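You operate a simulated robot arm through the tools that you are given. There is no shell and no other tool. Be economical: measure what you need, move in short steps, check, and stop when the job is done.

You run a simulated two-armed robot. Do the job below in one go: nothing can be reset, and whatever is moved stays where it is left.

Task
Turn the grey cabinet's six knobs off, pump last, then the main switch.

The check looks at the end state, three seconds after you hand in, the way a careful person would. Anything else that was tipped, shoved, dropped, spilled or broken makes it a failure.

Robot
Two 7-joint arms with fingered hands on one trunk, on a base that drives. Base frame: it is fixed to the floor where the robot stands at the start and does not move with it; the origin is under the middle of the robot, x ahead of it, y to its left, z up. Lengths are in mm, angles in degrees, forces in N, time in s.
The left shoulder is at the start at [21, 208, 1548], the right one opposite. Places, roughly: dryer power knob [1000, 0, 1300]; heat power knob [900, 100, 1300]; load display [900, 100, 1600]; main switch [900, 100, 900]; pay-off power knob [900, 100, 1100]; pump power knob [800, 200, 1300]; screw power knob [800, 200, 1100]; winder power knob [1000, 0, 1100]. Payload 5 kg a hand.
The tool frame of a hand sits at the grasp point between the pads (the TCP): z along the fingers, y along the line on which they close. The tips reach 48 mm beyond it. Largest opening 160 mm; the body of the gripper starts 56 mm behind the TCP. The gripper is a hand of 4 fingers: y runs from the thumb to the fingers, the wrist lies at [-26, -142, -252] in the tool frame, and closing takes about 1.5 s.
Orientation is told as [roll, pitch, yaw] about the base's x, y, z axes, in that order, counted from this pose: with the fingers straight down and the wrist toward the robot, the tool's x, y and z point along [0, 1, 0], [1, 0, 0] and [0, 0, -1] of the base frame.

Tools
- The arms move only by the tool play_rows. It takes "left_increments", "right_increments" or both (then of equal length, played together; a hand with none holds still); each is a list of rows, each an object (a shift or turn left out is 0, a gripper value left out holds the last) with "angular": the turn, a rotation vector about the tool's x, y, z in degrees, a list of three; "travel": the shift along the tool's x, y, z in mm, a list of three. In form: [{"angular": [wx, wy, wz], "travel": [dx, dy, dz]}, ...]. A call has 1 to 10 rows; each row shifts and turns the commanded pose from where the row before left it, along the tool's axes as they then stand. "left_fingers" and "right_fingers" are, for a hand that has rows, the gripper command, from -1 (shut) to 1 (fully open), values between in proportion, set as the call begins (left out, the last holds). Rows are played at 5 a second. More than 50 mm and 8.6 degrees between two rows, or a gripper value outside its range, and nothing of the call is played. Where a pose cannot be reached the arm comes as near as it can. A force on the tool above 50 N (or 10 N above the force at the start of the call, whichever is more), or a blocked arm, ends the call early, and 0.2 s more pass. The fingers move at their own pace (about 108 mm/s each) and stop on an object; they squeeze with about 26 N. The grip force told is the motor's: it shows also when the fingers shut on nothing. Time passes only in rows, and 0.2 s behind the last, so rows that do not move let the fingers close. It gives the time, the measured TCP pose, the force on the tool (base axes), the opening and the grip force at its end, in the units of the frame above (readings bear some noise), with the torque about the TCP (base axes, N m) and any sound that the robot's microphone picked up.
- Cameras (640 x 400 px; columns grow to the right, rows downward): "scene" is now at [97.8, 16.8, 1734.9]; the picture's right is [0.06, -1.00, 0.00], its down [-0.58, -0.04, -0.82] and it looks along [0.82, 0.05, -0.58] (base axes); focal length 271 px, centre (320, 200). "left" rides on the left gripper at [-87, -133, -189] in its tool frame; the picture's right is [-0.83, -0.26, 0.49], its down [0.51, -0.71, 0.49] and it looks along [0.22, 0.66, 0.72] (tool axes); focal length 238 px, centre (320, 200). "right" rides on the right gripper at [87, -133, -189] in its tool frame; the picture's right is [-0.83, 0.26, -0.49], its down [-0.51, -0.71, 0.49] and it looks along [-0.22, 0.66, 0.72] (tool axes); focal length 238 px, centre (320, 200). There is no depth. A picture from a camera that has moved, and an enlarged one, comes with that camera's place and axes in the base frame and with its lens. The place of the scene camera against the robot may be out by one fixed shift of up to 12 mm in any direction.
- grab_frame(camera): a new picture of that camera. It takes no simulated time.
- lift_body(by): slides the trunk up (or, below 0, down) by that many mm; the arms and the scene camera ride with it, the base frame stays. It gives what a move gives, with no picture.
- base_move(legs): drives the robot by 1 to 6 legs, each [ahead, left, turn to the left] in mm, mm and degrees, along the robot's own axes; the way and the turn of a leg run together, so that a leg with both is an arc; at most 1500 mm and 180 degrees a leg. The arms and the cameras ride along, it lands a little off, and it stops where it bumps. It gives what a move gives.
- curl_fingers(index, middle, ring, thumb_bend, thumb_turn, hand): sets how far each is bent, from 0 (flat) to 1 (curled in); at 0.3 the hand is open as for a grip, at 0.7 the pads meet at the TCP. One left out holds its place. A second passes; each finger stops where it meets its share of the squeeze, and holds until it gets a number again. A gripper value or a shape takes the hand back. It gives what a move gives, with no picture; readings hold the bend of each and the force on the fingers (four entries, about 0 where the hand has none), thumb and palm. thumb_turn goes from beside the hand (0) to across from the fingers (1), as for a grip.
- set_grasp(shape, hand): the hand has 4 fingers and takes this shape, open, in about a second: jaw (thumb against the fingers, like two jaws); tri (thumb and two fingers); tip (a fingertip pinch); poke (one finger out to press); point (the index stretched); flat (the hand flat); cup (the hand cupped); fist (a fist). The gripper value then closes the fingers along that shape, each until it touches; the sizes above hold for jaw. It gives what a move gives, with no picture.
- head_to(pan, tilt): turns the head with the scene camera to pan (to the left, within 86 degrees either way) and tilt (down, from -29 to 69), counted from straight ahead of the robot. It gives what a move gives.
- enlarge(camera, box): a new picture of the part [left, top, right, bottom] of that camera's present view, enlarged. It takes no simulated time.
- sign_off(): hands the job in; it is judged then, once.

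Go step by step. Nothing tells you exact positions but the pictures and the camera data: compare them with the known pose of the tool, close in by small moves and look again before you grip or let go. The budget is 120 turns and 108 pictures, counting those below and the enlarged ones. Unless the task says otherwise, let go and move clear before handing in, and close with one line.

The tools are called after "Request:" as a command line: name --argument value ..., lists and objects as JSON in quotes. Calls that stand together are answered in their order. play_rows: Moves the arms, as the interface text tells. Its arguments: {"type":"object","properties":{"left_increments":{"type":"array"},"left_fingers":{"type":"number"},"right_increments":{"type":"array"},"right_fingers":{"type":"number"}},"required":[]} The other tools are called the same way: lift_body (by) slides the trunk up or down; set_grasp (shape, hand) gives the hand a shape; curl_fingers (index, middle, ring, thumb_bend, thumb_turn, hand) moves the fingers one by one; base_move (legs) drives the base; head_to (pan, tilt) turns the head that bears the scene camera; grab_frame (camera) takes a picture; enlarge (camera, box) takes an enlarged picture of a part of a camera's view; sign_off () hands the job in.

At the start:

```text
clock: 0.0
left_tcp_pos: [547.8, 244.5, 1456.0]
left_tcp_rot: [0.0, -0.1, 0.0]
left_contact_force: [-0.3, -0.5, -1.6]
left_moment: [-0.02, 0.04, 0.0]
left_gripper_width: 159.5
left_grasp_force: 0.1
left_shape: jaw
left_bend: [0.3, 0.3, 0.3, 0.3, 0.98]
left_finger forces: [0.0, 0.0, 0.0, 0.0, 0.0, 0.1]
right_tcp_pos: [657.2, -215.3, 1527.2]
right_tcp_rot: [0.0, 0.0, 0.0]
right_contact_force: [0.5, 0.8, -0.6]
right_moment: [0.02, -0.01, 0.01]
right_gripper_width: 159.5
right_grasp_force: 0.1
right_shape: jaw
right_bend: [0.3, 0.3, 0.3, 0.3, 0.98]
right_finger forces: [0.1, 0.1, 0.0, 0.0, 0.0, 0.0]
trunk travel left (down, up): [-550.0, 140.0]
robot x, y, heading: [0.2, 3.5, -0.0]
head pan, tilt: [3.6, 35.2]
```

scene: 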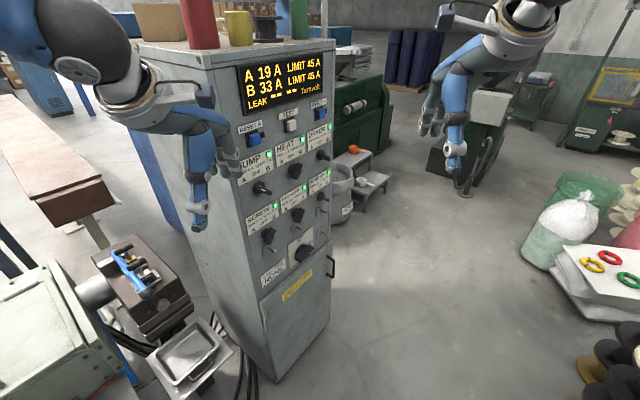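
right: 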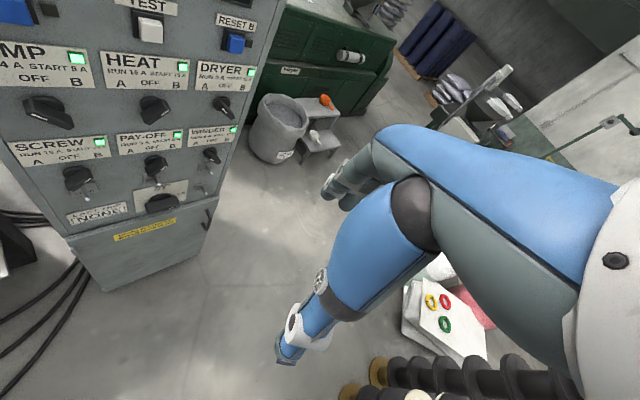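
left: 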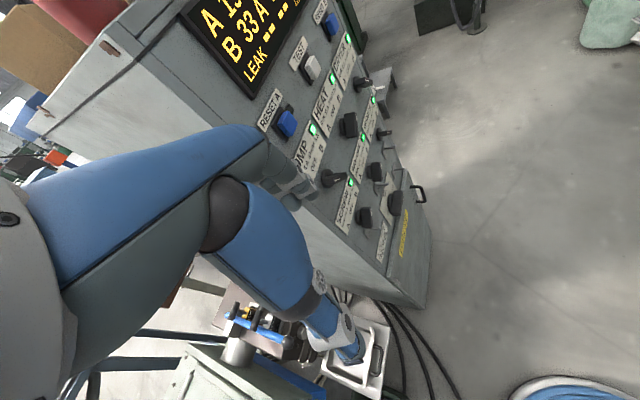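

I see the grey cabinet with six knobs in a 3x2 layout, its front facing toward the robot's right. I'll look closer at labels and knob positions.

Request:
enlarge --camera "scene" --box '[220, 100, 360, 188]'

Request:
enlarge --camera "right" --box '[0, 0, 280, 175]'

Request:
enlarge --camera "right" --box '[0, 110, 280, 285]'

Request:
enlarge --camera "scene" --box '[220, 180, 360, 320]'

```text
4.55 times, centred on (290, 144) of scene
camera zoom: at [97.8, 16.8, 1734.9], right [0.06, -1.0, 0.0], down [-0.58, -0.04, -0.82], along [0.82, 0.05, -0.58], focal length 1230 px, centre (456, 454)
```

zoom: 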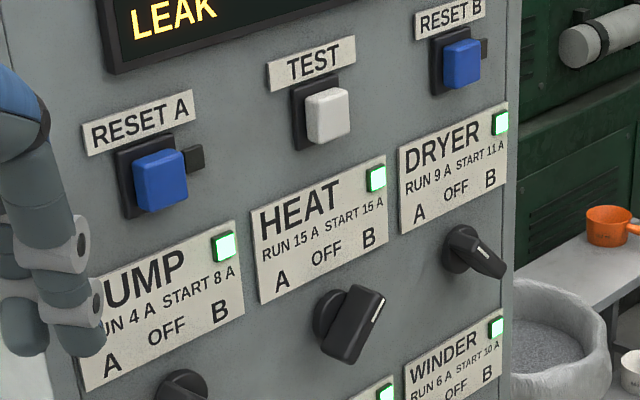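

```text
2.29 times, centred on (140, 88) of right
camera zoom: at [523.6, -129.3, 1715.4], right [0.26, -0.83, 0.49], down [-0.71, -0.51, -0.49], along [0.66, -0.22, -0.72], focal length 545 px, centre (731, 457)
```

zoom: 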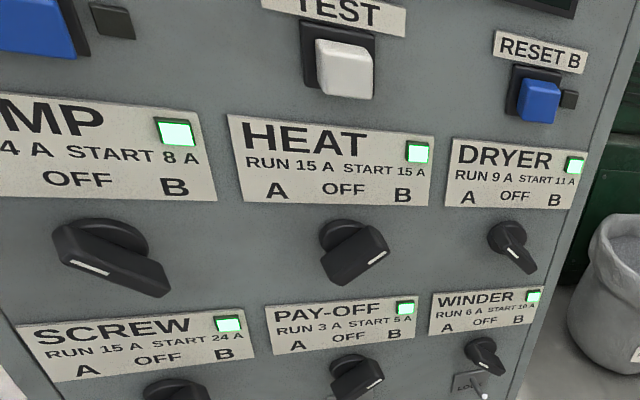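

```text
2.29 times, centred on (140, 198) of right
camera zoom: at [523.6, -129.3, 1715.4], right [0.26, -0.83, 0.49], down [-0.71, -0.51, -0.49], along [0.66, -0.22, -0.72], focal length 545 px, centre (731, 206)
```

zoom: 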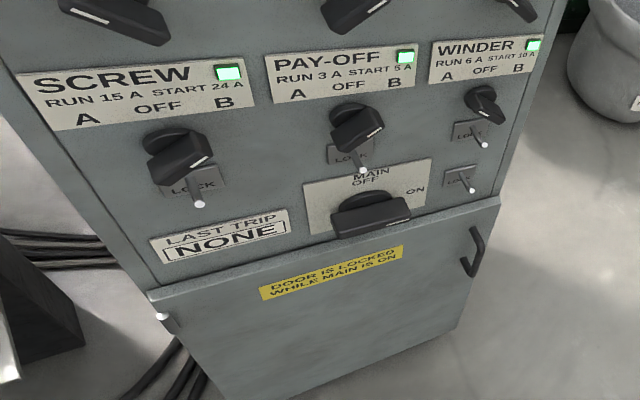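

```text
2.86 times, centred on (290, 250) of scene
camera zoom: at [97.8, 16.8, 1734.9], right [0.06, -1.0, 0.0], down [-0.58, -0.04, -0.82], along [0.82, 0.05, -0.58], focal length 773 px, centre (406, 57)
```

zoom: 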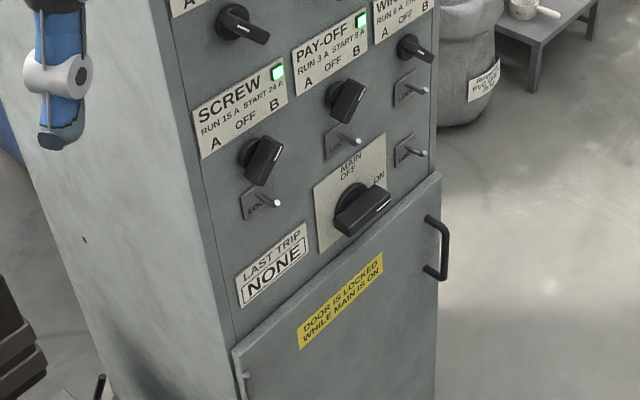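

The knobs: pump on A, the others mostly on B; there are LOCK levers below several. I'll check the floor to my right before driving round to face the panel squarely.

Request:
head_to --pan -50 --tilt 55

Request:
grab_frame --camera "scene"

```text
clock: 1.2
left_tcp_pos: [547.0, 243.6, 1457.0]
left_tcp_rot: [-0.1, 0.0, 0.1]
left_contact_force: [0.6, 1.1, -0.5]
left_moment: [-0.01, 0.01, 0.01]
left_gripper_width: 159.7
left_grasp_force: 0.0
left_shape: jaw
left_bend: [0.3, 0.3, 0.3, 0.3, 0.98]
left_finger forces: [0.0, 0.0, 0.0, 0.0, 0.0, 0.1]
right_tcp_pos: [656.1, -215.2, 1527.2]
right_tcp_rot: [-0.1, 0.0, -0.1]
right_contact_force: [-0.3, 0.0, -0.1]
right_moment: [-0.03, -0.01, -0.03]
right_gripper_width: 159.8
right_grasp_force: 0.1
right_shape: jaw
right_bend: [0.3, 0.3, 0.3, 0.3, 0.98]
right_finger forces: [0.1, 0.0, 0.0, 0.0, 0.0, 0.0]
trunk travel left (down, up): [-550.0, 140.0]
robot x, y, heading: [-1.1, 0.2, -0.0]
head pan, tilt: [-50.0, 55.0]
```

```text
100 pictures are left
camera scene: at [56.4, -44.0, 1706.9], right [-0.77, -0.64, 0.0], down [-0.53, 0.63, -0.57], along [0.37, -0.44, -0.82], focal length 271 px, centre (320, 200)
```

scene: 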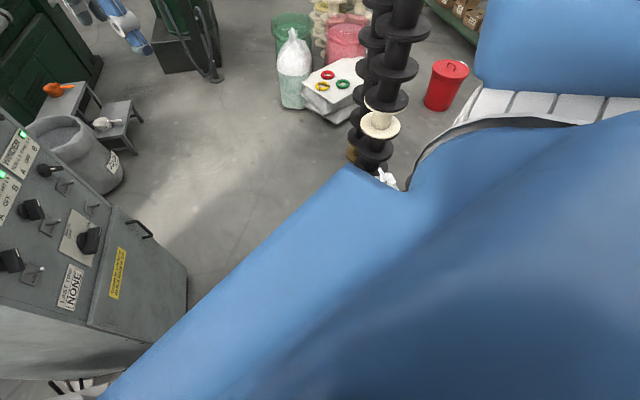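

Floor to the right is clear. I drive right, ahead, then turn 45° left to face the panel, stopping well short.

Request:
base_move --legs '[[0, -540, 0], [230, 0, 0], [0, 0, 45]]'

Request:
head_to --pan 0 --tilt 30

Request:
grab_frame --camera "scene"

```text
clock: 5.6
left_tcp_pos: [769.5, -290.7, 1455.2]
left_tcp_rot: [0.0, 0.1, -1.8]
left_contact_force: [2.1, -0.7, -1.4]
left_moment: [0.07, 0.2, -0.03]
left_gripper_width: 159.6
left_grasp_force: 0.1
left_shape: jaw
left_bend: [0.3, 0.3, 0.3, 0.3, 0.98]
left_finger forces: [0.0, 0.0, 0.0, 0.0, 0.0, 0.0]
right_tcp_pos: [863.6, -754.9, 1523.2]
right_tcp_rot: [0.0, 0.3, -1.9]
right_contact_force: [1.5, -0.2, -1.0]
right_moment: [0.12, 0.19, 0.01]
right_gripper_width: 159.7
right_grasp_force: 0.1
right_shape: jaw
right_bend: [0.3, 0.3, 0.3, 0.3, 0.97]
right_finger forces: [0.0, 0.1, 0.0, 0.0, 0.0, 0.2]
trunk travel left (down, up): [-550.0, 140.0]
robot x, y, heading: [207.2, -516.6, -1.8]
head pan, tilt: [-50.0, 55.0]
stopped in leg 2: the robot was blocked; the commanded pose is now the measured one
```

```text
clock: 6.8
left_tcp_pos: [764.6, -290.0, 1457.3]
left_tcp_rot: [0.0, 0.0, -1.8]
left_contact_force: [0.2, 0.1, -0.5]
left_moment: [0.02, 0.05, 0.01]
left_gripper_width: 159.9
left_grasp_force: 0.1
left_shape: jaw
left_bend: [0.3, 0.3, 0.3, 0.3, 0.98]
left_finger forces: [0.0, 0.1, 0.0, 0.0, 0.0, 0.0]
right_tcp_pos: [859.9, -753.7, 1526.2]
right_tcp_rot: [0.0, 0.2, -1.8]
right_contact_force: [0.5, 0.2, -0.7]
right_moment: [-0.02, 0.07, 0.01]
right_gripper_width: 159.7
right_grasp_force: 0.2
right_shape: jaw
right_bend: [0.3, 0.3, 0.3, 0.3, 0.97]
right_finger forces: [0.0, 0.0, 0.1, 0.0, 0.1, 0.0]
trunk travel left (down, up): [-550.0, 140.0]
robot x, y, heading: [210.5, -516.9, -1.8]
head pan, tilt: [0.0, 30.0]
```

```text
99 pictures are left
camera scene: at [311.0, -508.9, 1742.8], right [-0.03, -1.0, 0.0], down [-0.5, 0.02, -0.87], along [0.86, -0.03, -0.5], focal length 271 px, centre (320, 200)
```

scene: 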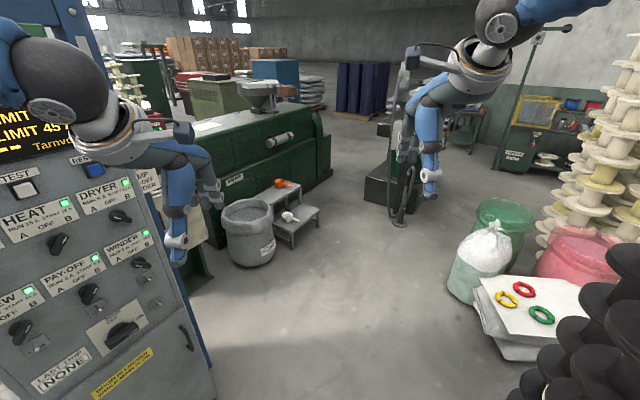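

The base stopped against something. I look down around the base before moving again.

Request:
head_to --pan 0 --tilt 69

Request:
grab_frame --camera "scene"

Request:
head_to --pan -60 --tilt 60

Request:
grab_frame --camera "scene"

Request:
head_to --pan 60 --tilt 60

Request:
grab_frame --camera "scene"

Request:
grab_frame --camera "left"

Request:
grab_frame --camera "right"

```text
clock: 7.9
left_tcp_pos: [764.6, -290.6, 1456.3]
left_tcp_rot: [0.0, 0.0, -1.8]
left_contact_force: [-0.3, 0.2, 0.5]
left_moment: [0.05, 0.03, -0.01]
left_gripper_width: 159.9
left_grasp_force: 0.0
left_shape: jaw
left_bend: [0.3, 0.3, 0.3, 0.3, 0.98]
left_finger forces: [0.0, 0.1, 0.0, 0.0, 0.0, 0.0]
right_tcp_pos: [860.1, -752.0, 1527.4]
right_tcp_rot: [-0.1, 0.1, -1.8]
right_contact_force: [0.7, -0.8, 0.1]
right_moment: [0.01, 0.02, -0.01]
right_gripper_width: 159.7
right_grasp_force: 0.1
right_shape: jaw
right_bend: [0.3, 0.3, 0.3, 0.3, 0.97]
right_finger forces: [0.1, 0.0, 0.0, 0.1, 0.1, 0.1]
trunk travel left (down, up): [-550.0, 140.0]
robot x, y, heading: [211.7, -516.2, -1.8]
head pan, tilt: [0.0, 68.8]
```

```text
98 pictures are left
camera scene: at [275.8, -507.7, 1691.5], right [-0.03, -1.0, 0.0], down [-0.93, 0.03, -0.36], along [0.36, -0.01, -0.93], focal length 271 px, centre (320, 200)
```

scene: 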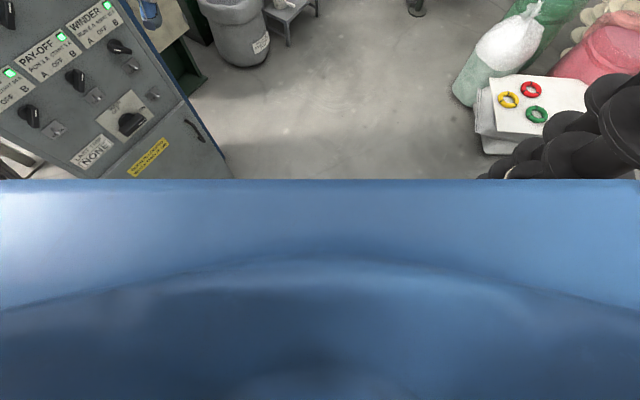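

```text
clock: 9.2
left_tcp_pos: [765.8, -289.0, 1455.8]
left_tcp_rot: [0.0, 0.0, -1.9]
left_contact_force: [1.0, 0.0, -1.0]
left_moment: [-0.02, 0.03, 0.02]
left_gripper_width: 159.9
left_grasp_force: 0.0
left_shape: jaw
left_bend: [0.3, 0.3, 0.3, 0.3, 0.98]
left_finger forces: [0.2, 0.0, 0.0, 0.0, 0.1, 0.0]
right_tcp_pos: [859.6, -752.7, 1527.4]
right_tcp_rot: [0.1, 0.2, -1.8]
right_contact_force: [-0.2, 0.1, -0.1]
right_moment: [-0.03, -0.01, 0.01]
right_gripper_width: 159.6
right_grasp_force: 0.2
right_shape: jaw
right_bend: [0.3, 0.3, 0.3, 0.3, 0.97]
right_finger forces: [0.0, 0.0, 0.1, 0.1, 0.1, 0.0]
trunk travel left (down, up): [-550.0, 140.0]
robot x, y, heading: [210.7, -518.3, -1.9]
head pan, tilt: [-60.0, 60.0]
```

```text
97 pictures are left
camera scene: at [251.2, -564.5, 1700.9], right [-0.88, -0.47, 0.0], down [-0.41, 0.76, -0.5], along [0.24, -0.44, -0.87], focal length 271 px, centre (320, 200)
```

scene: 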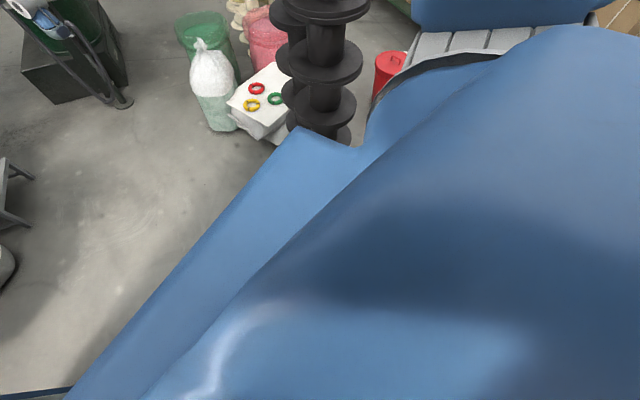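

```text
clock: 11.2
left_tcp_pos: [764.4, -290.1, 1456.4]
left_tcp_rot: [-0.1, -0.1, -1.8]
left_contact_force: [0.0, -0.4, 0.6]
left_moment: [0.0, 0.03, -0.01]
left_gripper_width: 160.0
left_grasp_force: 0.0
left_shape: jaw
left_bend: [0.3, 0.3, 0.3, 0.3, 0.98]
left_finger forces: [0.0, 0.0, 0.1, 0.0, 0.0, 0.0]
right_tcp_pos: [859.8, -753.7, 1526.0]
right_tcp_rot: [0.0, 0.1, -1.8]
right_contact_force: [0.7, 0.9, -0.6]
right_moment: [0.03, -0.03, -0.01]
right_gripper_width: 159.6
right_grasp_force: 0.1
right_shape: jaw
right_bend: [0.3, 0.3, 0.3, 0.3, 0.97]
right_finger forces: [0.0, 0.0, 0.0, 0.0, 0.0, 0.1]
trunk travel left (down, up): [-550.0, 140.0]
robot x, y, heading: [210.4, -517.6, -1.7]
head pan, tilt: [60.0, 60.0]
```

```text
96 pictures are left
camera scene: at [254.7, -449.2, 1700.9], right [0.85, -0.53, 0.0], down [-0.46, -0.74, -0.5], along [0.26, 0.42, -0.87], focal length 271 px, centre (320, 200)
```

scene: 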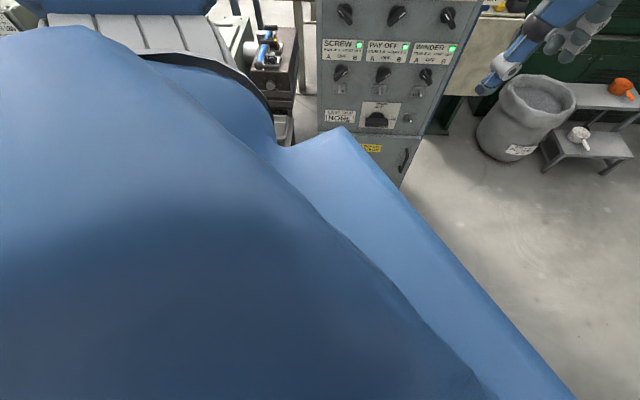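

```text
95 pictures are left
camera left: at [629.3, -373.2, 1645.4], right [-0.28, -0.83, -0.49], down [-0.69, 0.53, -0.49], along [0.66, 0.2, -0.72], focal length 238 px, centre (320, 200)
```

left: 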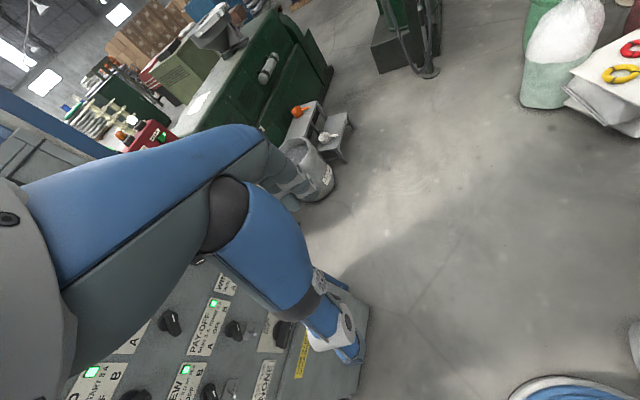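

```text
94 pictures are left
camera right: at [729.2, -662.7, 1714.7], right [0.23, -0.84, 0.49], down [-0.73, -0.48, -0.49], along [0.65, -0.24, -0.72], focal length 238 px, centre (320, 200)
```

right: 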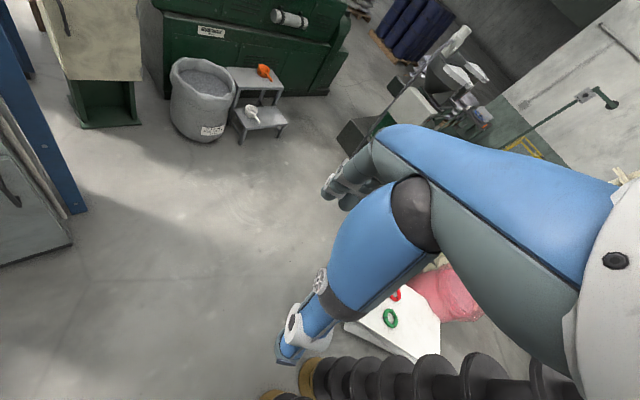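

I probably touched something on my right side, likely the row of black screws. I back off a bit and turn in place to face the panel, then look.

Request:
base_move --legs '[[-60, 0, 0], [0, 40, 0], [0, 0, 55]]'

Request:
head_to --pan -70 --tilt 45

Request:
grab_frame --camera "scene"

Request:
head_to --pan 0 --tilt 35

Request:
grab_frame --camera "scene"

Request:
grab_frame --camera "right"

```text
clock: 15.1
left_tcp_pos: [275.6, 111.1, 1456.1]
left_tcp_rot: [0.1, 0.0, 54.0]
left_contact_force: [-0.3, 0.8, 0.0]
left_moment: [0.02, 0.01, 0.01]
left_gripper_width: 160.2
left_grasp_force: 0.1
left_shape: jaw
left_bend: [0.3, 0.3, 0.3, 0.3, 0.97]
left_finger forces: [0.0, 0.1, 0.1, 0.0, 0.0, 0.0]
right_tcp_pos: [711.1, -71.4, 1526.9]
right_tcp_rot: [0.0, 0.1, 54.0]
right_contact_force: [0.7, -0.4, 0.5]
right_moment: [0.0, 0.0, -0.01]
right_gripper_width: 159.9
right_grasp_force: 0.1
right_shape: jaw
right_bend: [0.3, 0.3, 0.3, 0.3, 0.97]
right_finger forces: [0.0, 0.0, 0.0, 0.0, 0.0, 0.0]
trunk travel left (down, up): [-550.0, 140.0]
robot x, y, heading: [152.6, -473.8, 54.0]
head pan, tilt: [60.0, 60.0]
```

```text
clock: 17.2
left_tcp_pos: [274.6, 111.1, 1456.8]
left_tcp_rot: [0.1, 0.0, 53.9]
left_contact_force: [-0.1, 0.1, -0.6]
left_moment: [0.01, -0.03, 0.0]
left_gripper_width: 159.9
left_grasp_force: 0.0
left_shape: jaw
left_bend: [0.3, 0.3, 0.3, 0.3, 0.97]
left_finger forces: [0.0, 0.0, 0.1, 0.0, 0.0, 0.0]
right_tcp_pos: [711.4, -71.7, 1526.7]
right_tcp_rot: [0.1, 0.1, 53.9]
right_contact_force: [0.4, 1.2, -0.2]
right_moment: [0.01, -0.02, 0.03]
right_gripper_width: 159.7
right_grasp_force: 0.1
right_shape: jaw
right_bend: [0.3, 0.3, 0.3, 0.3, 0.97]
right_finger forces: [0.0, 0.1, 0.0, 0.0, 0.0, 0.0]
trunk travel left (down, up): [-550.0, 140.0]
robot x, y, heading: [149.1, -473.6, 53.7]
head pan, tilt: [-70.0, 45.0]
```

```text
93 pictures are left
camera scene: at [233.3, -477.5, 1720.3], right [-0.28, -0.96, 0.0], down [-0.68, 0.19, -0.71], along [0.68, -0.2, -0.71], focal length 271 px, centre (320, 200)
```

scene: 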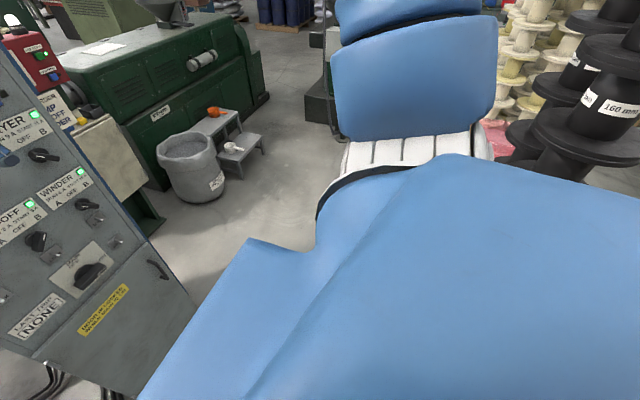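

```text
clock: 18.6
left_tcp_pos: [274.7, 111.2, 1456.8]
left_tcp_rot: [0.1, -0.1, 53.8]
left_contact_force: [0.2, 0.0, 0.2]
left_moment: [0.03, 0.05, -0.03]
left_gripper_width: 160.0
left_grasp_force: 0.1
left_shape: jaw
left_bend: [0.3, 0.3, 0.3, 0.3, 0.97]
left_finger forces: [0.0, 0.0, 0.1, 0.0, 0.1, 0.0]
right_tcp_pos: [710.7, -70.5, 1526.7]
right_tcp_rot: [0.0, 0.1, 53.9]
right_contact_force: [0.4, -0.5, 0.4]
right_moment: [0.03, -0.02, -0.02]
right_gripper_width: 159.8
right_grasp_force: 0.0
right_shape: jaw
right_bend: [0.3, 0.3, 0.3, 0.3, 0.97]
right_finger forces: [0.0, 0.0, 0.0, 0.0, 0.0, 0.1]
trunk travel left (down, up): [-550.0, 140.0]
robot x, y, heading: [151.1, -476.1, 54.1]
head pan, tilt: [0.0, 35.0]
```

```text
92 pictures are left
camera scene: at [206.9, -383.9, 1735.1], right [0.81, -0.59, 0.0], down [-0.34, -0.46, -0.82], along [0.48, 0.66, -0.57], focal length 271 px, centre (320, 200)
```

scene: 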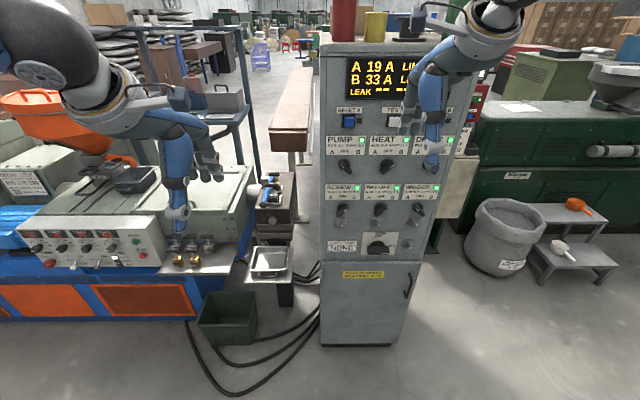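

```text
91 pictures are left
camera right: at [561.6, -127.2, 1714.7], right [0.83, -0.28, 0.49], down [-0.01, -0.87, -0.49], along [0.56, 0.4, -0.72], focal length 238 px, centre (320, 200)
```

right: 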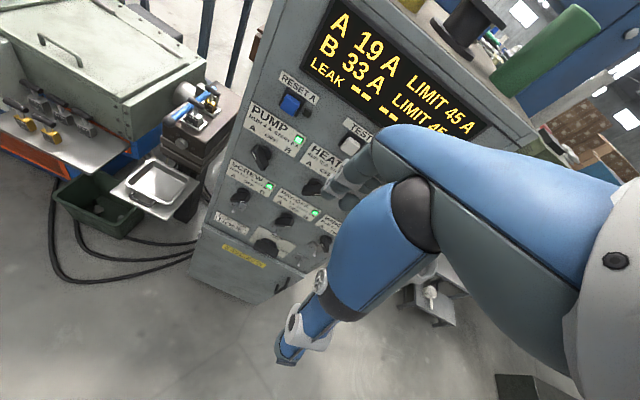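

Now facing the panel almost squarely (heading 54°); the centre column is about 228 mm to my right and 900 ahead. Zooming in on knobs and locks.

Request:
enlarge --camera "scene" --box '[320, 105, 460, 192]'

Request:
enlarge --camera "scene" --box '[320, 180, 440, 260]'

```text
4.57 times, centred on (390, 148) of scene
camera zoom: at [206.9, -383.9, 1735.1], right [0.81, -0.59, 0.0], down [-0.34, -0.46, -0.82], along [0.48, 0.66, -0.57], focal length 1237 px, centre (0, 435)
```

zoom: 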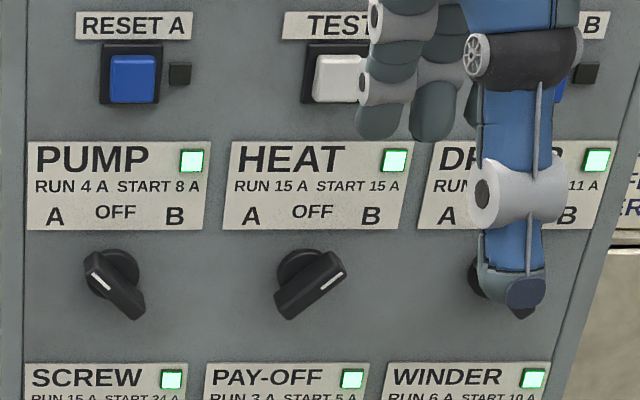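

```text
5.00 times, centred on (380, 220) of scene
camera zoom: at [206.9, -383.9, 1735.1], right [0.81, -0.59, 0.0], down [-0.34, -0.46, -0.82], along [0.48, 0.66, -0.57], focal length 1353 px, centre (20, 100)
```

zoom: 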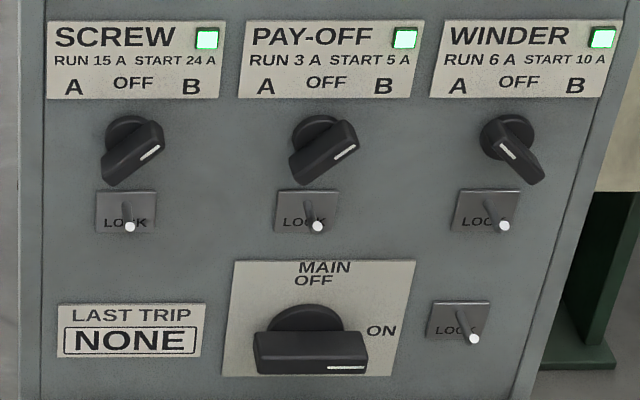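

Readout: A = pump, dryer, winder (19 A ✓); B = heat, screw, pay-off (33 A ✓). A reel stack at my right-rear probably touched my right elbow earlier, so I'll keep clear of it. Now I point both hands forward.

Request:
play_rows --left_increments '[{"angular": [-8.5, 0, 0]}, {"angular": [-8.5, 0, 0]}, {"angular": [-8.5, 0, 0]}, {"angular": [-8.5, 0, 0]}, {"angular": [-8.5, 0, 0]}, {"angular": [-8.5, 0, 0]}, {"angular": [-8.5, 0, 0]}, {"angular": [-8.5, 0, 0]}, {"angular": [-8.5, 0, 0]}, {"angular": [-8.5, 0, 0]}]' --right_increments '[{"angular": [-8.5, 0, 0]}, {"angular": [-8.5, 0, 0]}, {"angular": [-8.5, 0, 0]}, {"angular": [-8.5, 0, 0]}, {"angular": [-8.5, 0, 0]}, {"angular": [-8.5, 0, 0]}, {"angular": [-8.5, 0, 0]}, {"angular": [-8.5, 0, 0]}, {"angular": [-8.5, 0, 0]}, {"angular": [-8.5, 0, 0]}]'

Request:
play_rows --left_increments '[{"angular": [-5, 0, 0]}, {}, {}, {}]' --right_increments '[{"angular": [-5, 0, 0]}, {"travel": [0, 0, -40]}, {"travel": [0, 0, -40]}, {"travel": [0, 0, -40]}]'

Request:
grab_frame --camera "scene"

```text
clock: 20.8
left_tcp_pos: [329.6, 185.3, 1470.5]
left_tcp_rot: [-2.9, -85.1, 57.1]
left_contact_force: [-1.0, 1.2, 1.3]
left_moment: [-0.1, 0.08, -0.16]
left_gripper_width: 159.8
left_grasp_force: 0.1
left_shape: jaw
left_bend: [0.3, 0.3, 0.3, 0.3, 0.97]
left_finger forces: [0.0, 0.0, 0.1, 0.0, 0.1, 0.0]
left hand out of reach, approached as far as the arm can: row 3, 4, 5, 6
right_tcp_pos: [707.1, -70.5, 1525.4]
right_tcp_rot: [-0.3, -45.4, 54.2]
right_contact_force: [-2.4, 1.7, 1.0]
right_moment: [-0.12, -0.11, -0.19]
right_gripper_width: 159.9
right_grasp_force: 0.1
right_shape: jaw
right_bend: [0.3, 0.3, 0.3, 0.3, 0.97]
right_finger forces: [0.0, 0.1, 0.0, 0.1, 0.0, 0.1]
right hand out of reach, approached as far as the arm can: row 2, 6, 7, 8, 9, 10
trunk travel left (down, up): [-550.0, 140.0]
robot x, y, heading: [147.6, -474.5, 53.9]
head pan, tilt: [0.0, 35.0]
```

```text
clock: 21.8
left_tcp_pos: [331.2, 181.6, 1471.8]
left_tcp_rot: [-128.3, -89.8, -177.8]
left_contact_force: [-0.9, 0.4, 0.1]
left_moment: [0.0, 0.01, -0.1]
left_gripper_width: 160.1
left_grasp_force: 0.1
left_shape: jaw
left_bend: [0.3, 0.3, 0.3, 0.3, 0.97]
left_finger forces: [0.1, 0.1, 0.0, 0.1, 0.0, 0.0]
right_tcp_pos: [671.9, -120.0, 1618.8]
right_tcp_rot: [0.0, -45.2, 54.0]
right_contact_force: [-1.2, 0.1, 0.3]
right_moment: [-0.01, -0.08, -0.1]
right_gripper_width: 159.9
right_grasp_force: 0.0
right_shape: jaw
right_bend: [0.3, 0.3, 0.3, 0.3, 0.97]
right_finger forces: [0.1, 0.1, 0.0, 0.0, 0.0, 0.0]
right hand out of reach, approached as far as the arm can: row 1, 3, 4
trunk travel left (down, up): [-550.0, 140.0]
robot x, y, heading: [149.1, -479.0, 54.0]
head pan, tilt: [0.0, 35.0]
```

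```text
88 pictures are left
camera scene: at [204.7, -383.6, 1735.2], right [0.81, -0.59, 0.0], down [-0.34, -0.46, -0.82], along [0.48, 0.66, -0.57], focal length 271 px, centre (320, 200)
```

scene: 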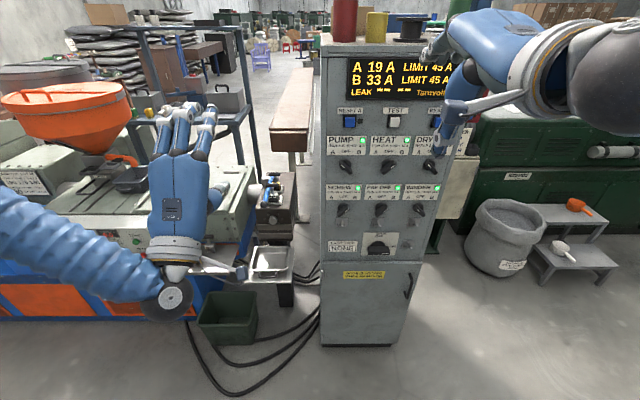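

Left hand points forward; the right one hit its limits at 45°. I bring it down and back, then continue turning.

Request:
play_rows --right_increments '[{"travel": [0, -38, 6]}, {"travel": [0, -38, 6]}, {"travel": [0, -38, 6]}, {"travel": [0, -38, 6]}, {"travel": [0, -38, 6]}, {"travel": [0, -20, 20]}, {"travel": [0, -20, 20]}]'

Request:
play_rows --right_increments '[{"angular": [-8, 0, 0]}, {"angular": [-8, 0, 0]}, {"angular": [-8, 0, 0]}, {"angular": [-8, 0, 0]}, {"angular": [-8, 0, 0]}, {"angular": [-5, 0, 0]}]'

```text
clock: 23.6
left_tcp_pos: [328.5, 187.5, 1469.9]
left_tcp_rot: [-58.8, -89.8, 113.0]
left_contact_force: [-0.7, 1.8, -0.5]
left_moment: [0.08, -0.03, -0.14]
left_gripper_width: 159.9
left_grasp_force: 0.0
left_shape: jaw
left_bend: [0.3, 0.3, 0.3, 0.3, 0.97]
left_finger forces: [0.0, 0.0, 0.0, 0.1, 0.0, 0.1]
right_tcp_pos: [691.3, -85.6, 1468.0]
right_tcp_rot: [11.5, -43.9, 41.3]
right_contact_force: [-2.0, 1.5, -0.9]
right_moment: [-0.15, -0.08, -0.18]
right_gripper_width: 160.0
right_grasp_force: 0.1
right_shape: jaw
right_bend: [0.3, 0.3, 0.3, 0.3, 0.97]
right_finger forces: [0.1, 0.0, 0.0, 0.0, 0.0, 0.0]
right hand out of reach, approached as far as the arm can: row 1, 2, 3, 4, 5, 7
trunk travel left (down, up): [-550.0, 140.0]
robot x, y, heading: [147.5, -471.1, 54.0]
head pan, tilt: [0.0, 35.0]
stopped in row 7 (right hand): the arm was blocked; the commanded pose is now the measured one
```

```text
clock: 25.0
left_tcp_pos: [332.3, 181.4, 1472.8]
left_tcp_rot: [-74.8, -90.0, 128.7]
left_contact_force: [-0.2, 0.1, -0.2]
left_moment: [0.02, 0.01, -0.03]
left_gripper_width: 160.0
left_grasp_force: 0.0
left_shape: jaw
left_bend: [0.3, 0.3, 0.3, 0.3, 0.97]
left_finger forces: [0.1, 0.0, 0.0, 0.0, 0.0, 0.0]
right_tcp_pos: [712.0, 33.5, 1579.2]
right_tcp_rot: [80.2, -81.9, -31.4]
right_contact_force: [-0.6, 0.4, -0.3]
right_moment: [-0.01, 0.01, -0.02]
right_gripper_width: 160.0
right_grasp_force: 0.0
right_shape: jaw
right_bend: [0.3, 0.3, 0.3, 0.3, 0.97]
right_finger forces: [0.0, 0.1, 0.0, 0.0, 0.0, 0.0]
right hand out of reach, approached as far as the arm can: row 1, 2, 3, 4, 5, 6
trunk travel left (down, up): [-550.0, 140.0]
robot x, y, heading: [150.8, -475.1, 53.9]
head pan, tilt: [0.0, 35.0]
```

Right hand is now nearly horizontal. I lower the trunk 250 mm to bring the shoulders to knob height and pull the right hand back.

Request:
play_rows --right_increments '[{"travel": [0, 0, -40]}, {"travel": [0, 0, -40]}, {"travel": [0, 0, -40]}]'

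Request:
lift_body --by -200

Request:
grab_frame --camera "scene"

```text
clock: 25.8
left_tcp_pos: [329.4, 179.6, 1472.1]
left_tcp_rot: [-155.0, -90.0, -151.2]
left_contact_force: [-1.1, -1.0, -0.4]
left_moment: [-0.02, 0.01, 0.01]
left_gripper_width: 159.9
left_grasp_force: 0.0
left_shape: jaw
left_bend: [0.3, 0.3, 0.3, 0.3, 0.97]
left_finger forces: [0.0, 0.0, 0.0, 0.1, 0.0, 0.0]
right_tcp_pos: [661.6, -6.6, 1644.6]
right_tcp_rot: [82.9, -81.8, -33.5]
right_contact_force: [-1.0, 0.1, -1.0]
right_moment: [0.01, 0.01, -0.06]
right_gripper_width: 159.8
right_grasp_force: 0.1
right_shape: jaw
right_bend: [0.3, 0.3, 0.3, 0.3, 0.97]
right_finger forces: [0.0, 0.0, 0.0, 0.1, 0.1, 0.1]
right hand out of reach, approached as far as the arm can: row 1, 2, 3
trunk travel left (down, up): [-550.0, 140.0]
robot x, y, heading: [148.2, -475.5, 54.0]
head pan, tilt: [0.0, 35.0]
```

```text
clock: 28.0
left_tcp_pos: [331.9, 182.9, 1271.7]
left_tcp_rot: [-135.1, -89.9, -170.9]
left_contact_force: [-0.8, -0.1, -0.5]
left_moment: [0.0, 0.01, -0.02]
left_gripper_width: 159.8
left_grasp_force: 0.1
left_shape: jaw
left_bend: [0.3, 0.3, 0.3, 0.3, 0.97]
left_finger forces: [0.0, 0.0, 0.0, 0.1, 0.0, 0.0]
right_tcp_pos: [661.9, -5.9, 1444.8]
right_tcp_rot: [82.6, -81.7, -33.3]
right_contact_force: [-0.2, -0.1, 0.1]
right_moment: [0.01, 0.04, -0.03]
right_gripper_width: 159.8
right_grasp_force: 0.1
right_shape: jaw
right_bend: [0.3, 0.3, 0.3, 0.3, 0.97]
right_finger forces: [0.1, 0.1, 0.0, 0.0, 0.1, 0.0]
trunk travel left (down, up): [-350.0, 340.0]
robot x, y, heading: [150.3, -474.4, 54.2]
head pan, tilt: [0.0, 35.0]
```

```text
87 pictures are left
camera scene: at [206.3, -383.8, 1535.3], right [0.81, -0.59, 0.0], down [-0.34, -0.46, -0.82], along [0.48, 0.66, -0.57], focal length 271 px, centre (320, 200)
```

scene: 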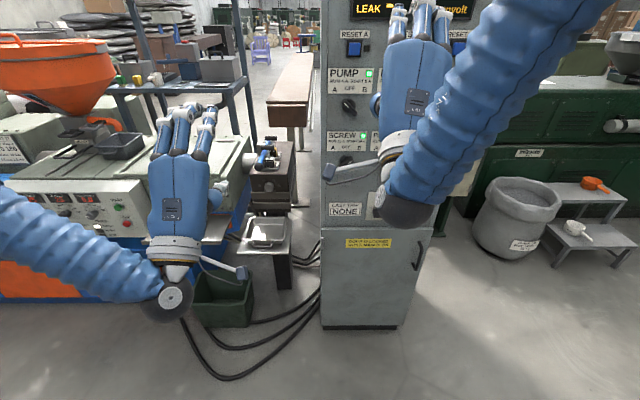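

Arms are in a good forward configuration. I level the right hand and lower it to about 1300.

Request:
play_rows --right_increments '[{"travel": [0, -40, 0], "angular": [-4, 0, 0]}, {"travel": [0, -40, 0], "angular": [-4, 0, 0]}, {"travel": [0, -40, 0]}, {"travel": [0, -20, 0]}]'

```text
clock: 29.0
left_tcp_pos: [332.0, 182.4, 1272.3]
left_tcp_rot: [-71.3, -90.0, 125.3]
left_contact_force: [0.1, -0.6, -0.3]
left_moment: [-0.01, -0.01, -0.02]
left_gripper_width: 159.8
left_grasp_force: 0.0
left_shape: jaw
left_bend: [0.3, 0.3, 0.3, 0.3, 0.97]
left_finger forces: [0.0, 0.1, 0.1, 0.0, 0.0, 0.0]
right_tcp_pos: [689.6, 108.4, 1390.5]
right_tcp_rot: [129.2, -79.5, -80.8]
right_contact_force: [0.3, 0.4, 1.0]
right_moment: [-0.06, 0.04, -0.03]
right_gripper_width: 160.0
right_grasp_force: 0.1
right_shape: jaw
right_bend: [0.3, 0.3, 0.3, 0.3, 0.97]
right_finger forces: [0.1, 0.0, 0.1, 0.1, 0.0, 0.1]
right hand out of reach, approached as far as the arm can: row 1, 2, 3, 4
trunk travel left (down, up): [-350.0, 340.0]
robot x, y, heading: [150.7, -472.7, 54.0]
head pan, tilt: [0.0, 35.0]
```

The commanded pose ended too close to the body; I bring it forward and up to mirror the left hand.

Request:
play_rows --right_increments '[{"travel": [-10, 30, 40]}, {"travel": [-10, 30, 40]}, {"travel": [-10, 30, 30]}, {"travel": [-10, 30, 10]}, {}]'

Request:
grab_frame --camera "scene"

```text
refused: row 1 steps farther than a row can; nothing moved
```

```text
86 pictures are left
camera scene: at [206.5, -383.0, 1535.1], right [0.81, -0.59, 0.0], down [-0.34, -0.47, -0.82], along [0.48, 0.66, -0.57], focal length 271 px, centre (320, 200)
```

scene: 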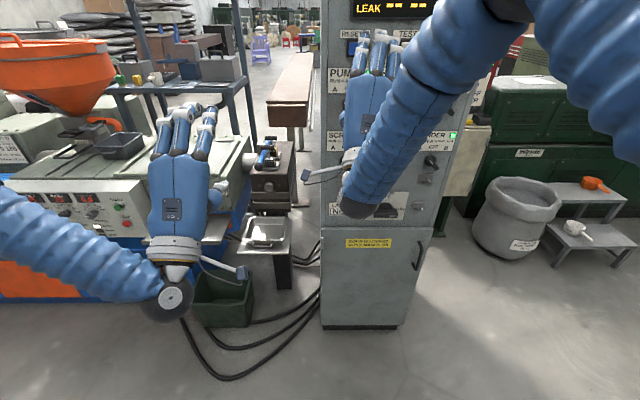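

Request:
play_rows --right_increments '[{"travel": [-10, 28, 35]}, {"travel": [-10, 28, 35]}, {"travel": [-10, 28, 30]}, {"travel": [-10, 28, 10]}, {}]'

Request:
grab_frame --camera "scene"

```text
clock: 30.2
left_tcp_pos: [331.8, 183.1, 1270.9]
left_tcp_rot: [-60.9, -89.9, 115.1]
left_contact_force: [0.0, 0.2, -0.5]
left_moment: [0.03, 0.0, -0.01]
left_gripper_width: 160.0
left_grasp_force: 0.0
left_shape: jaw
left_bend: [0.3, 0.3, 0.3, 0.3, 0.97]
left_finger forces: [0.1, 0.0, 0.1, 0.0, 0.0, 0.0]
right_tcp_pos: [796.4, 143.9, 1506.6]
right_tcp_rot: [129.7, -79.4, -81.0]
right_contact_force: [0.4, 0.2, -0.5]
right_moment: [0.06, 0.0, -0.01]
right_gripper_width: 159.6
right_grasp_force: 0.0
right_shape: jaw
right_bend: [0.3, 0.3, 0.3, 0.3, 0.97]
right_finger forces: [0.0, 0.1, 0.0, 0.0, 0.0, 0.0]
trunk travel left (down, up): [-350.0, 340.0]
robot x, y, heading: [148.5, -475.7, 54.1]
head pan, tilt: [0.0, 35.0]
```

```text
85 pictures are left
camera scene: at [206.4, -382.5, 1535.0], right [0.81, -0.59, 0.0], down [-0.34, -0.47, -0.82], along [0.48, 0.66, -0.57], focal length 271 px, centre (320, 200)
```

scene: 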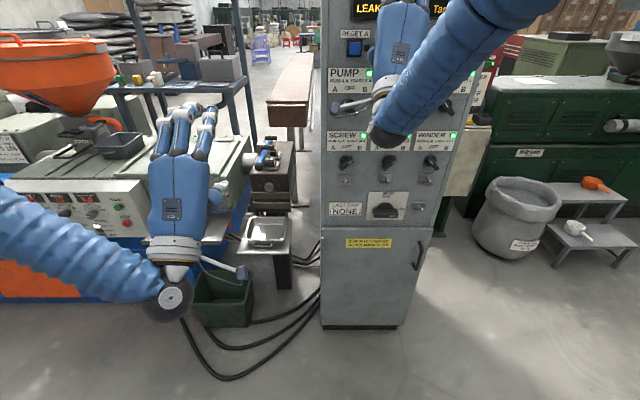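

Commands start from the measured pose, so the hand is now close to the panel top. I retract it, moving right.

Request:
play_rows --right_increments '[{"travel": [0, 0, -45]}, {"travel": [-20, -20, -35]}, {"travel": [-20, -30, -25]}, {"travel": [-20, -30, -20]}, {"travel": [-20, -30, -10]}, {"travel": [-20, -30, 0]}]'

Request:
grab_frame --camera "scene"

```text
clock: 31.6
left_tcp_pos: [333.6, 182.9, 1272.3]
left_tcp_rot: [-22.2, -90.0, 76.2]
left_contact_force: [0.9, 0.4, 0.1]
left_moment: [0.04, -0.03, 0.04]
left_gripper_width: 159.9
left_grasp_force: 0.0
left_shape: jaw
left_bend: [0.3, 0.3, 0.3, 0.3, 0.97]
left_finger forces: [0.1, 0.0, 0.2, 0.1, 0.0, 0.0]
right_tcp_pos: [744.6, 80.2, 1394.3]
right_tcp_rot: [127.8, -79.6, -80.5]
right_contact_force: [0.9, 0.6, 0.9]
right_moment: [-0.03, 0.02, 0.03]
right_gripper_width: 160.2
right_grasp_force: 0.0
right_shape: jaw
right_bend: [0.3, 0.3, 0.3, 0.3, 0.97]
right_finger forces: [0.1, 0.0, 0.0, 0.0, 0.1, 0.1]
right hand out of reach, approached as far as the arm can: row 2, 3, 4, 5, 6
trunk travel left (down, up): [-350.0, 340.0]
robot x, y, heading: [149.2, -475.5, 53.9]
head pan, tilt: [0.0, 35.0]
```

```text
84 pictures are left
camera scene: at [207.2, -382.7, 1535.0], right [0.81, -0.59, 0.0], down [-0.34, -0.47, -0.82], along [0.48, 0.66, -0.57], focal length 271 px, centre (320, 200)
```

scene: 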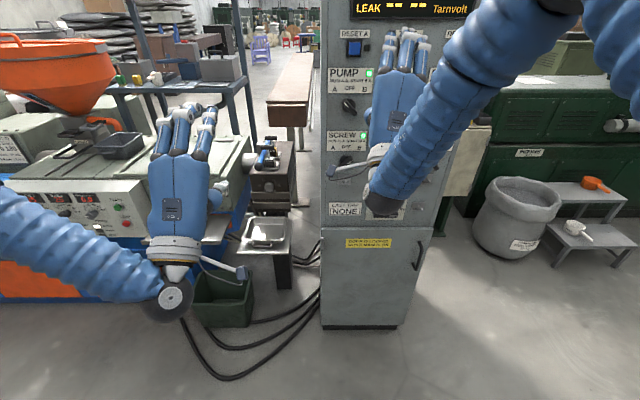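

I try rolling the right hand toward the grip pose for B knobs (wrist to lower right), which should free the wrist, while holding position.

Request:
play_rows --right_increments '[{"angular": [0, 0, -8.5]}, {"angular": [0, 0, -8.5]}, {"angular": [0, 0, -8.5]}, {"angular": [0, 0, -8.5]}, {"angular": [0, 0, -8.5]}, {}]'

Request:
play_rows --right_increments '[{"travel": [0, 0, -40]}, {"travel": [0, 0, -40]}, {"travel": [0, 0, -40]}, {}]'

Request:
grab_frame --camera "scene"

```text
clock: 33.0
left_tcp_pos: [332.5, 182.4, 1271.1]
left_tcp_rot: [-123.9, -90.0, 177.8]
left_contact_force: [-0.5, -0.7, 0.2]
left_moment: [0.0, 0.05, 0.01]
left_gripper_width: 160.0
left_grasp_force: 0.1
left_shape: jaw
left_bend: [0.3, 0.3, 0.3, 0.3, 0.97]
left_finger forces: [0.0, 0.1, 0.1, 0.0, 0.0, 0.0]
right_tcp_pos: [740.3, 73.5, 1364.2]
right_tcp_rot: [-106.0, -59.6, 146.4]
right_contact_force: [-0.7, -0.7, -0.3]
right_moment: [0.0, -0.02, 0.0]
right_gripper_width: 159.4
right_grasp_force: 0.1
right_shape: jaw
right_bend: [0.3, 0.3, 0.3, 0.3, 0.97]
right_finger forces: [0.1, 0.1, 0.1, 0.1, 0.0, 0.1]
right hand out of reach, approached as far as the arm can: row 4, 5
trunk travel left (down, up): [-350.0, 340.0]
robot x, y, heading: [153.1, -475.4, 54.3]
head pan, tilt: [0.0, 35.0]
```

```text
clock: 34.0
left_tcp_pos: [332.4, 182.1, 1272.2]
left_tcp_rot: [-6.0, -90.0, 60.0]
left_contact_force: [0.5, 0.6, -0.6]
left_moment: [0.02, -0.06, 0.01]
left_gripper_width: 159.9
left_grasp_force: 0.1
left_shape: jaw
left_bend: [0.3, 0.3, 0.3, 0.3, 0.97]
left_finger forces: [0.0, 0.0, 0.1, 0.1, 0.1, 0.0]
right_tcp_pos: [668.3, 28.5, 1378.4]
right_tcp_rot: [-104.6, -59.6, 144.9]
right_contact_force: [0.6, 0.7, 0.3]
right_moment: [0.04, -0.04, 0.04]
right_gripper_width: 160.2
right_grasp_force: 0.1
right_shape: jaw
right_bend: [0.3, 0.3, 0.3, 0.3, 0.97]
right_finger forces: [0.0, 0.1, 0.0, 0.0, 0.0, 0.1]
right hand out of reach, approached as far as the arm can: row 2, 3
trunk travel left (down, up): [-350.0, 340.0]
robot x, y, heading: [151.1, -475.3, 54.0]
head pan, tilt: [0.0, 35.0]
```

```text
83 pictures are left
camera scene: at [207.7, -382.7, 1535.0], right [0.81, -0.59, 0.0], down [-0.34, -0.47, -0.82], along [0.48, 0.66, -0.57], focal length 271 px, centre (320, 200)
```

scene: 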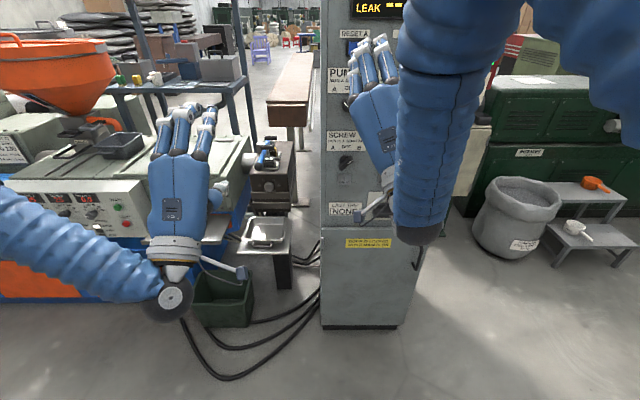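

The right arm works better when extended, so I keep this stand-off distance and only shift the base right about 130 mm.

Request:
base_move --legs '[[0, -130, 0]]'

Request:
play_rows --right_increments '[{"travel": [-40, 0, 0]}, {"travel": [-40, 0, 0]}, {"travel": [-40, 0, 0]}, {"travel": [-40, 0, 0]}, {"travel": [-40, 0, 0]}]'

Request:
grab_frame --camera "scene"

```text
clock: 35.2
left_tcp_pos: [429.4, 137.0, 1271.5]
left_tcp_rot: [-100.2, -89.9, 151.5]
left_contact_force: [0.5, 1.4, -1.6]
left_moment: [0.13, -0.14, -0.08]
left_gripper_width: 160.1
left_grasp_force: 0.0
left_shape: jaw
left_bend: [0.3, 0.3, 0.3, 0.3, 0.97]
left_finger forces: [0.0, 0.0, 0.0, 0.0, 0.1, 0.1]
right_tcp_pos: [760.0, -30.7, 1379.4]
right_tcp_rot: [-104.8, -59.7, 142.4]
right_contact_force: [1.2, 1.6, -1.3]
right_moment: [0.14, -0.08, -0.06]
right_gripper_width: 160.0
right_grasp_force: 0.1
right_shape: jaw
right_bend: [0.3, 0.3, 0.3, 0.3, 0.97]
right_finger forces: [0.1, 0.0, 0.0, 0.0, 0.0, 0.0]
trunk travel left (down, up): [-350.0, 340.0]
robot x, y, heading: [217.9, -511.7, 51.9]
head pan, tilt: [0.0, 35.0]
stopped in leg 1: the robot was blocked; the commanded pose is now the measured one
```

```text
clock: 36.4
left_tcp_pos: [426.5, 132.4, 1275.4]
left_tcp_rot: [-155.8, -89.7, -152.6]
left_contact_force: [-0.4, -0.6, 0.8]
left_moment: [-0.03, -0.01, 0.01]
left_gripper_width: 159.8
left_grasp_force: 0.1
left_shape: jaw
left_bend: [0.3, 0.3, 0.3, 0.3, 0.97]
left_finger forces: [0.1, 0.0, 0.0, 0.0, 0.1, 0.0]
right_tcp_pos: [842.4, -149.0, 1447.7]
right_tcp_rot: [-106.8, -60.8, 141.3]
right_contact_force: [0.3, -0.9, 1.0]
right_moment: [-0.01, 0.04, 0.04]
right_gripper_width: 160.0
right_grasp_force: 0.1
right_shape: jaw
right_bend: [0.3, 0.3, 0.3, 0.3, 0.97]
right_finger forces: [0.0, 0.1, 0.1, 0.0, 0.0, 0.0]
right hand out of reach, approached as far as the arm can: row 3, 4, 5
trunk travel left (down, up): [-350.0, 340.0]
robot x, y, heading: [220.5, -517.0, 51.9]
head pan, tilt: [0.0, 35.0]
```

```text
82 pictures are left
camera scene: at [277.7, -425.7, 1535.3], right [0.79, -0.62, 0.0], down [-0.35, -0.45, -0.82], along [0.51, 0.64, -0.57], focal length 271 px, centre (320, 200)
```

scene: 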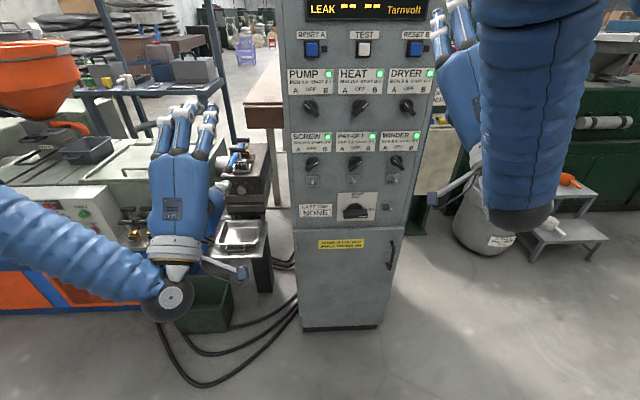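

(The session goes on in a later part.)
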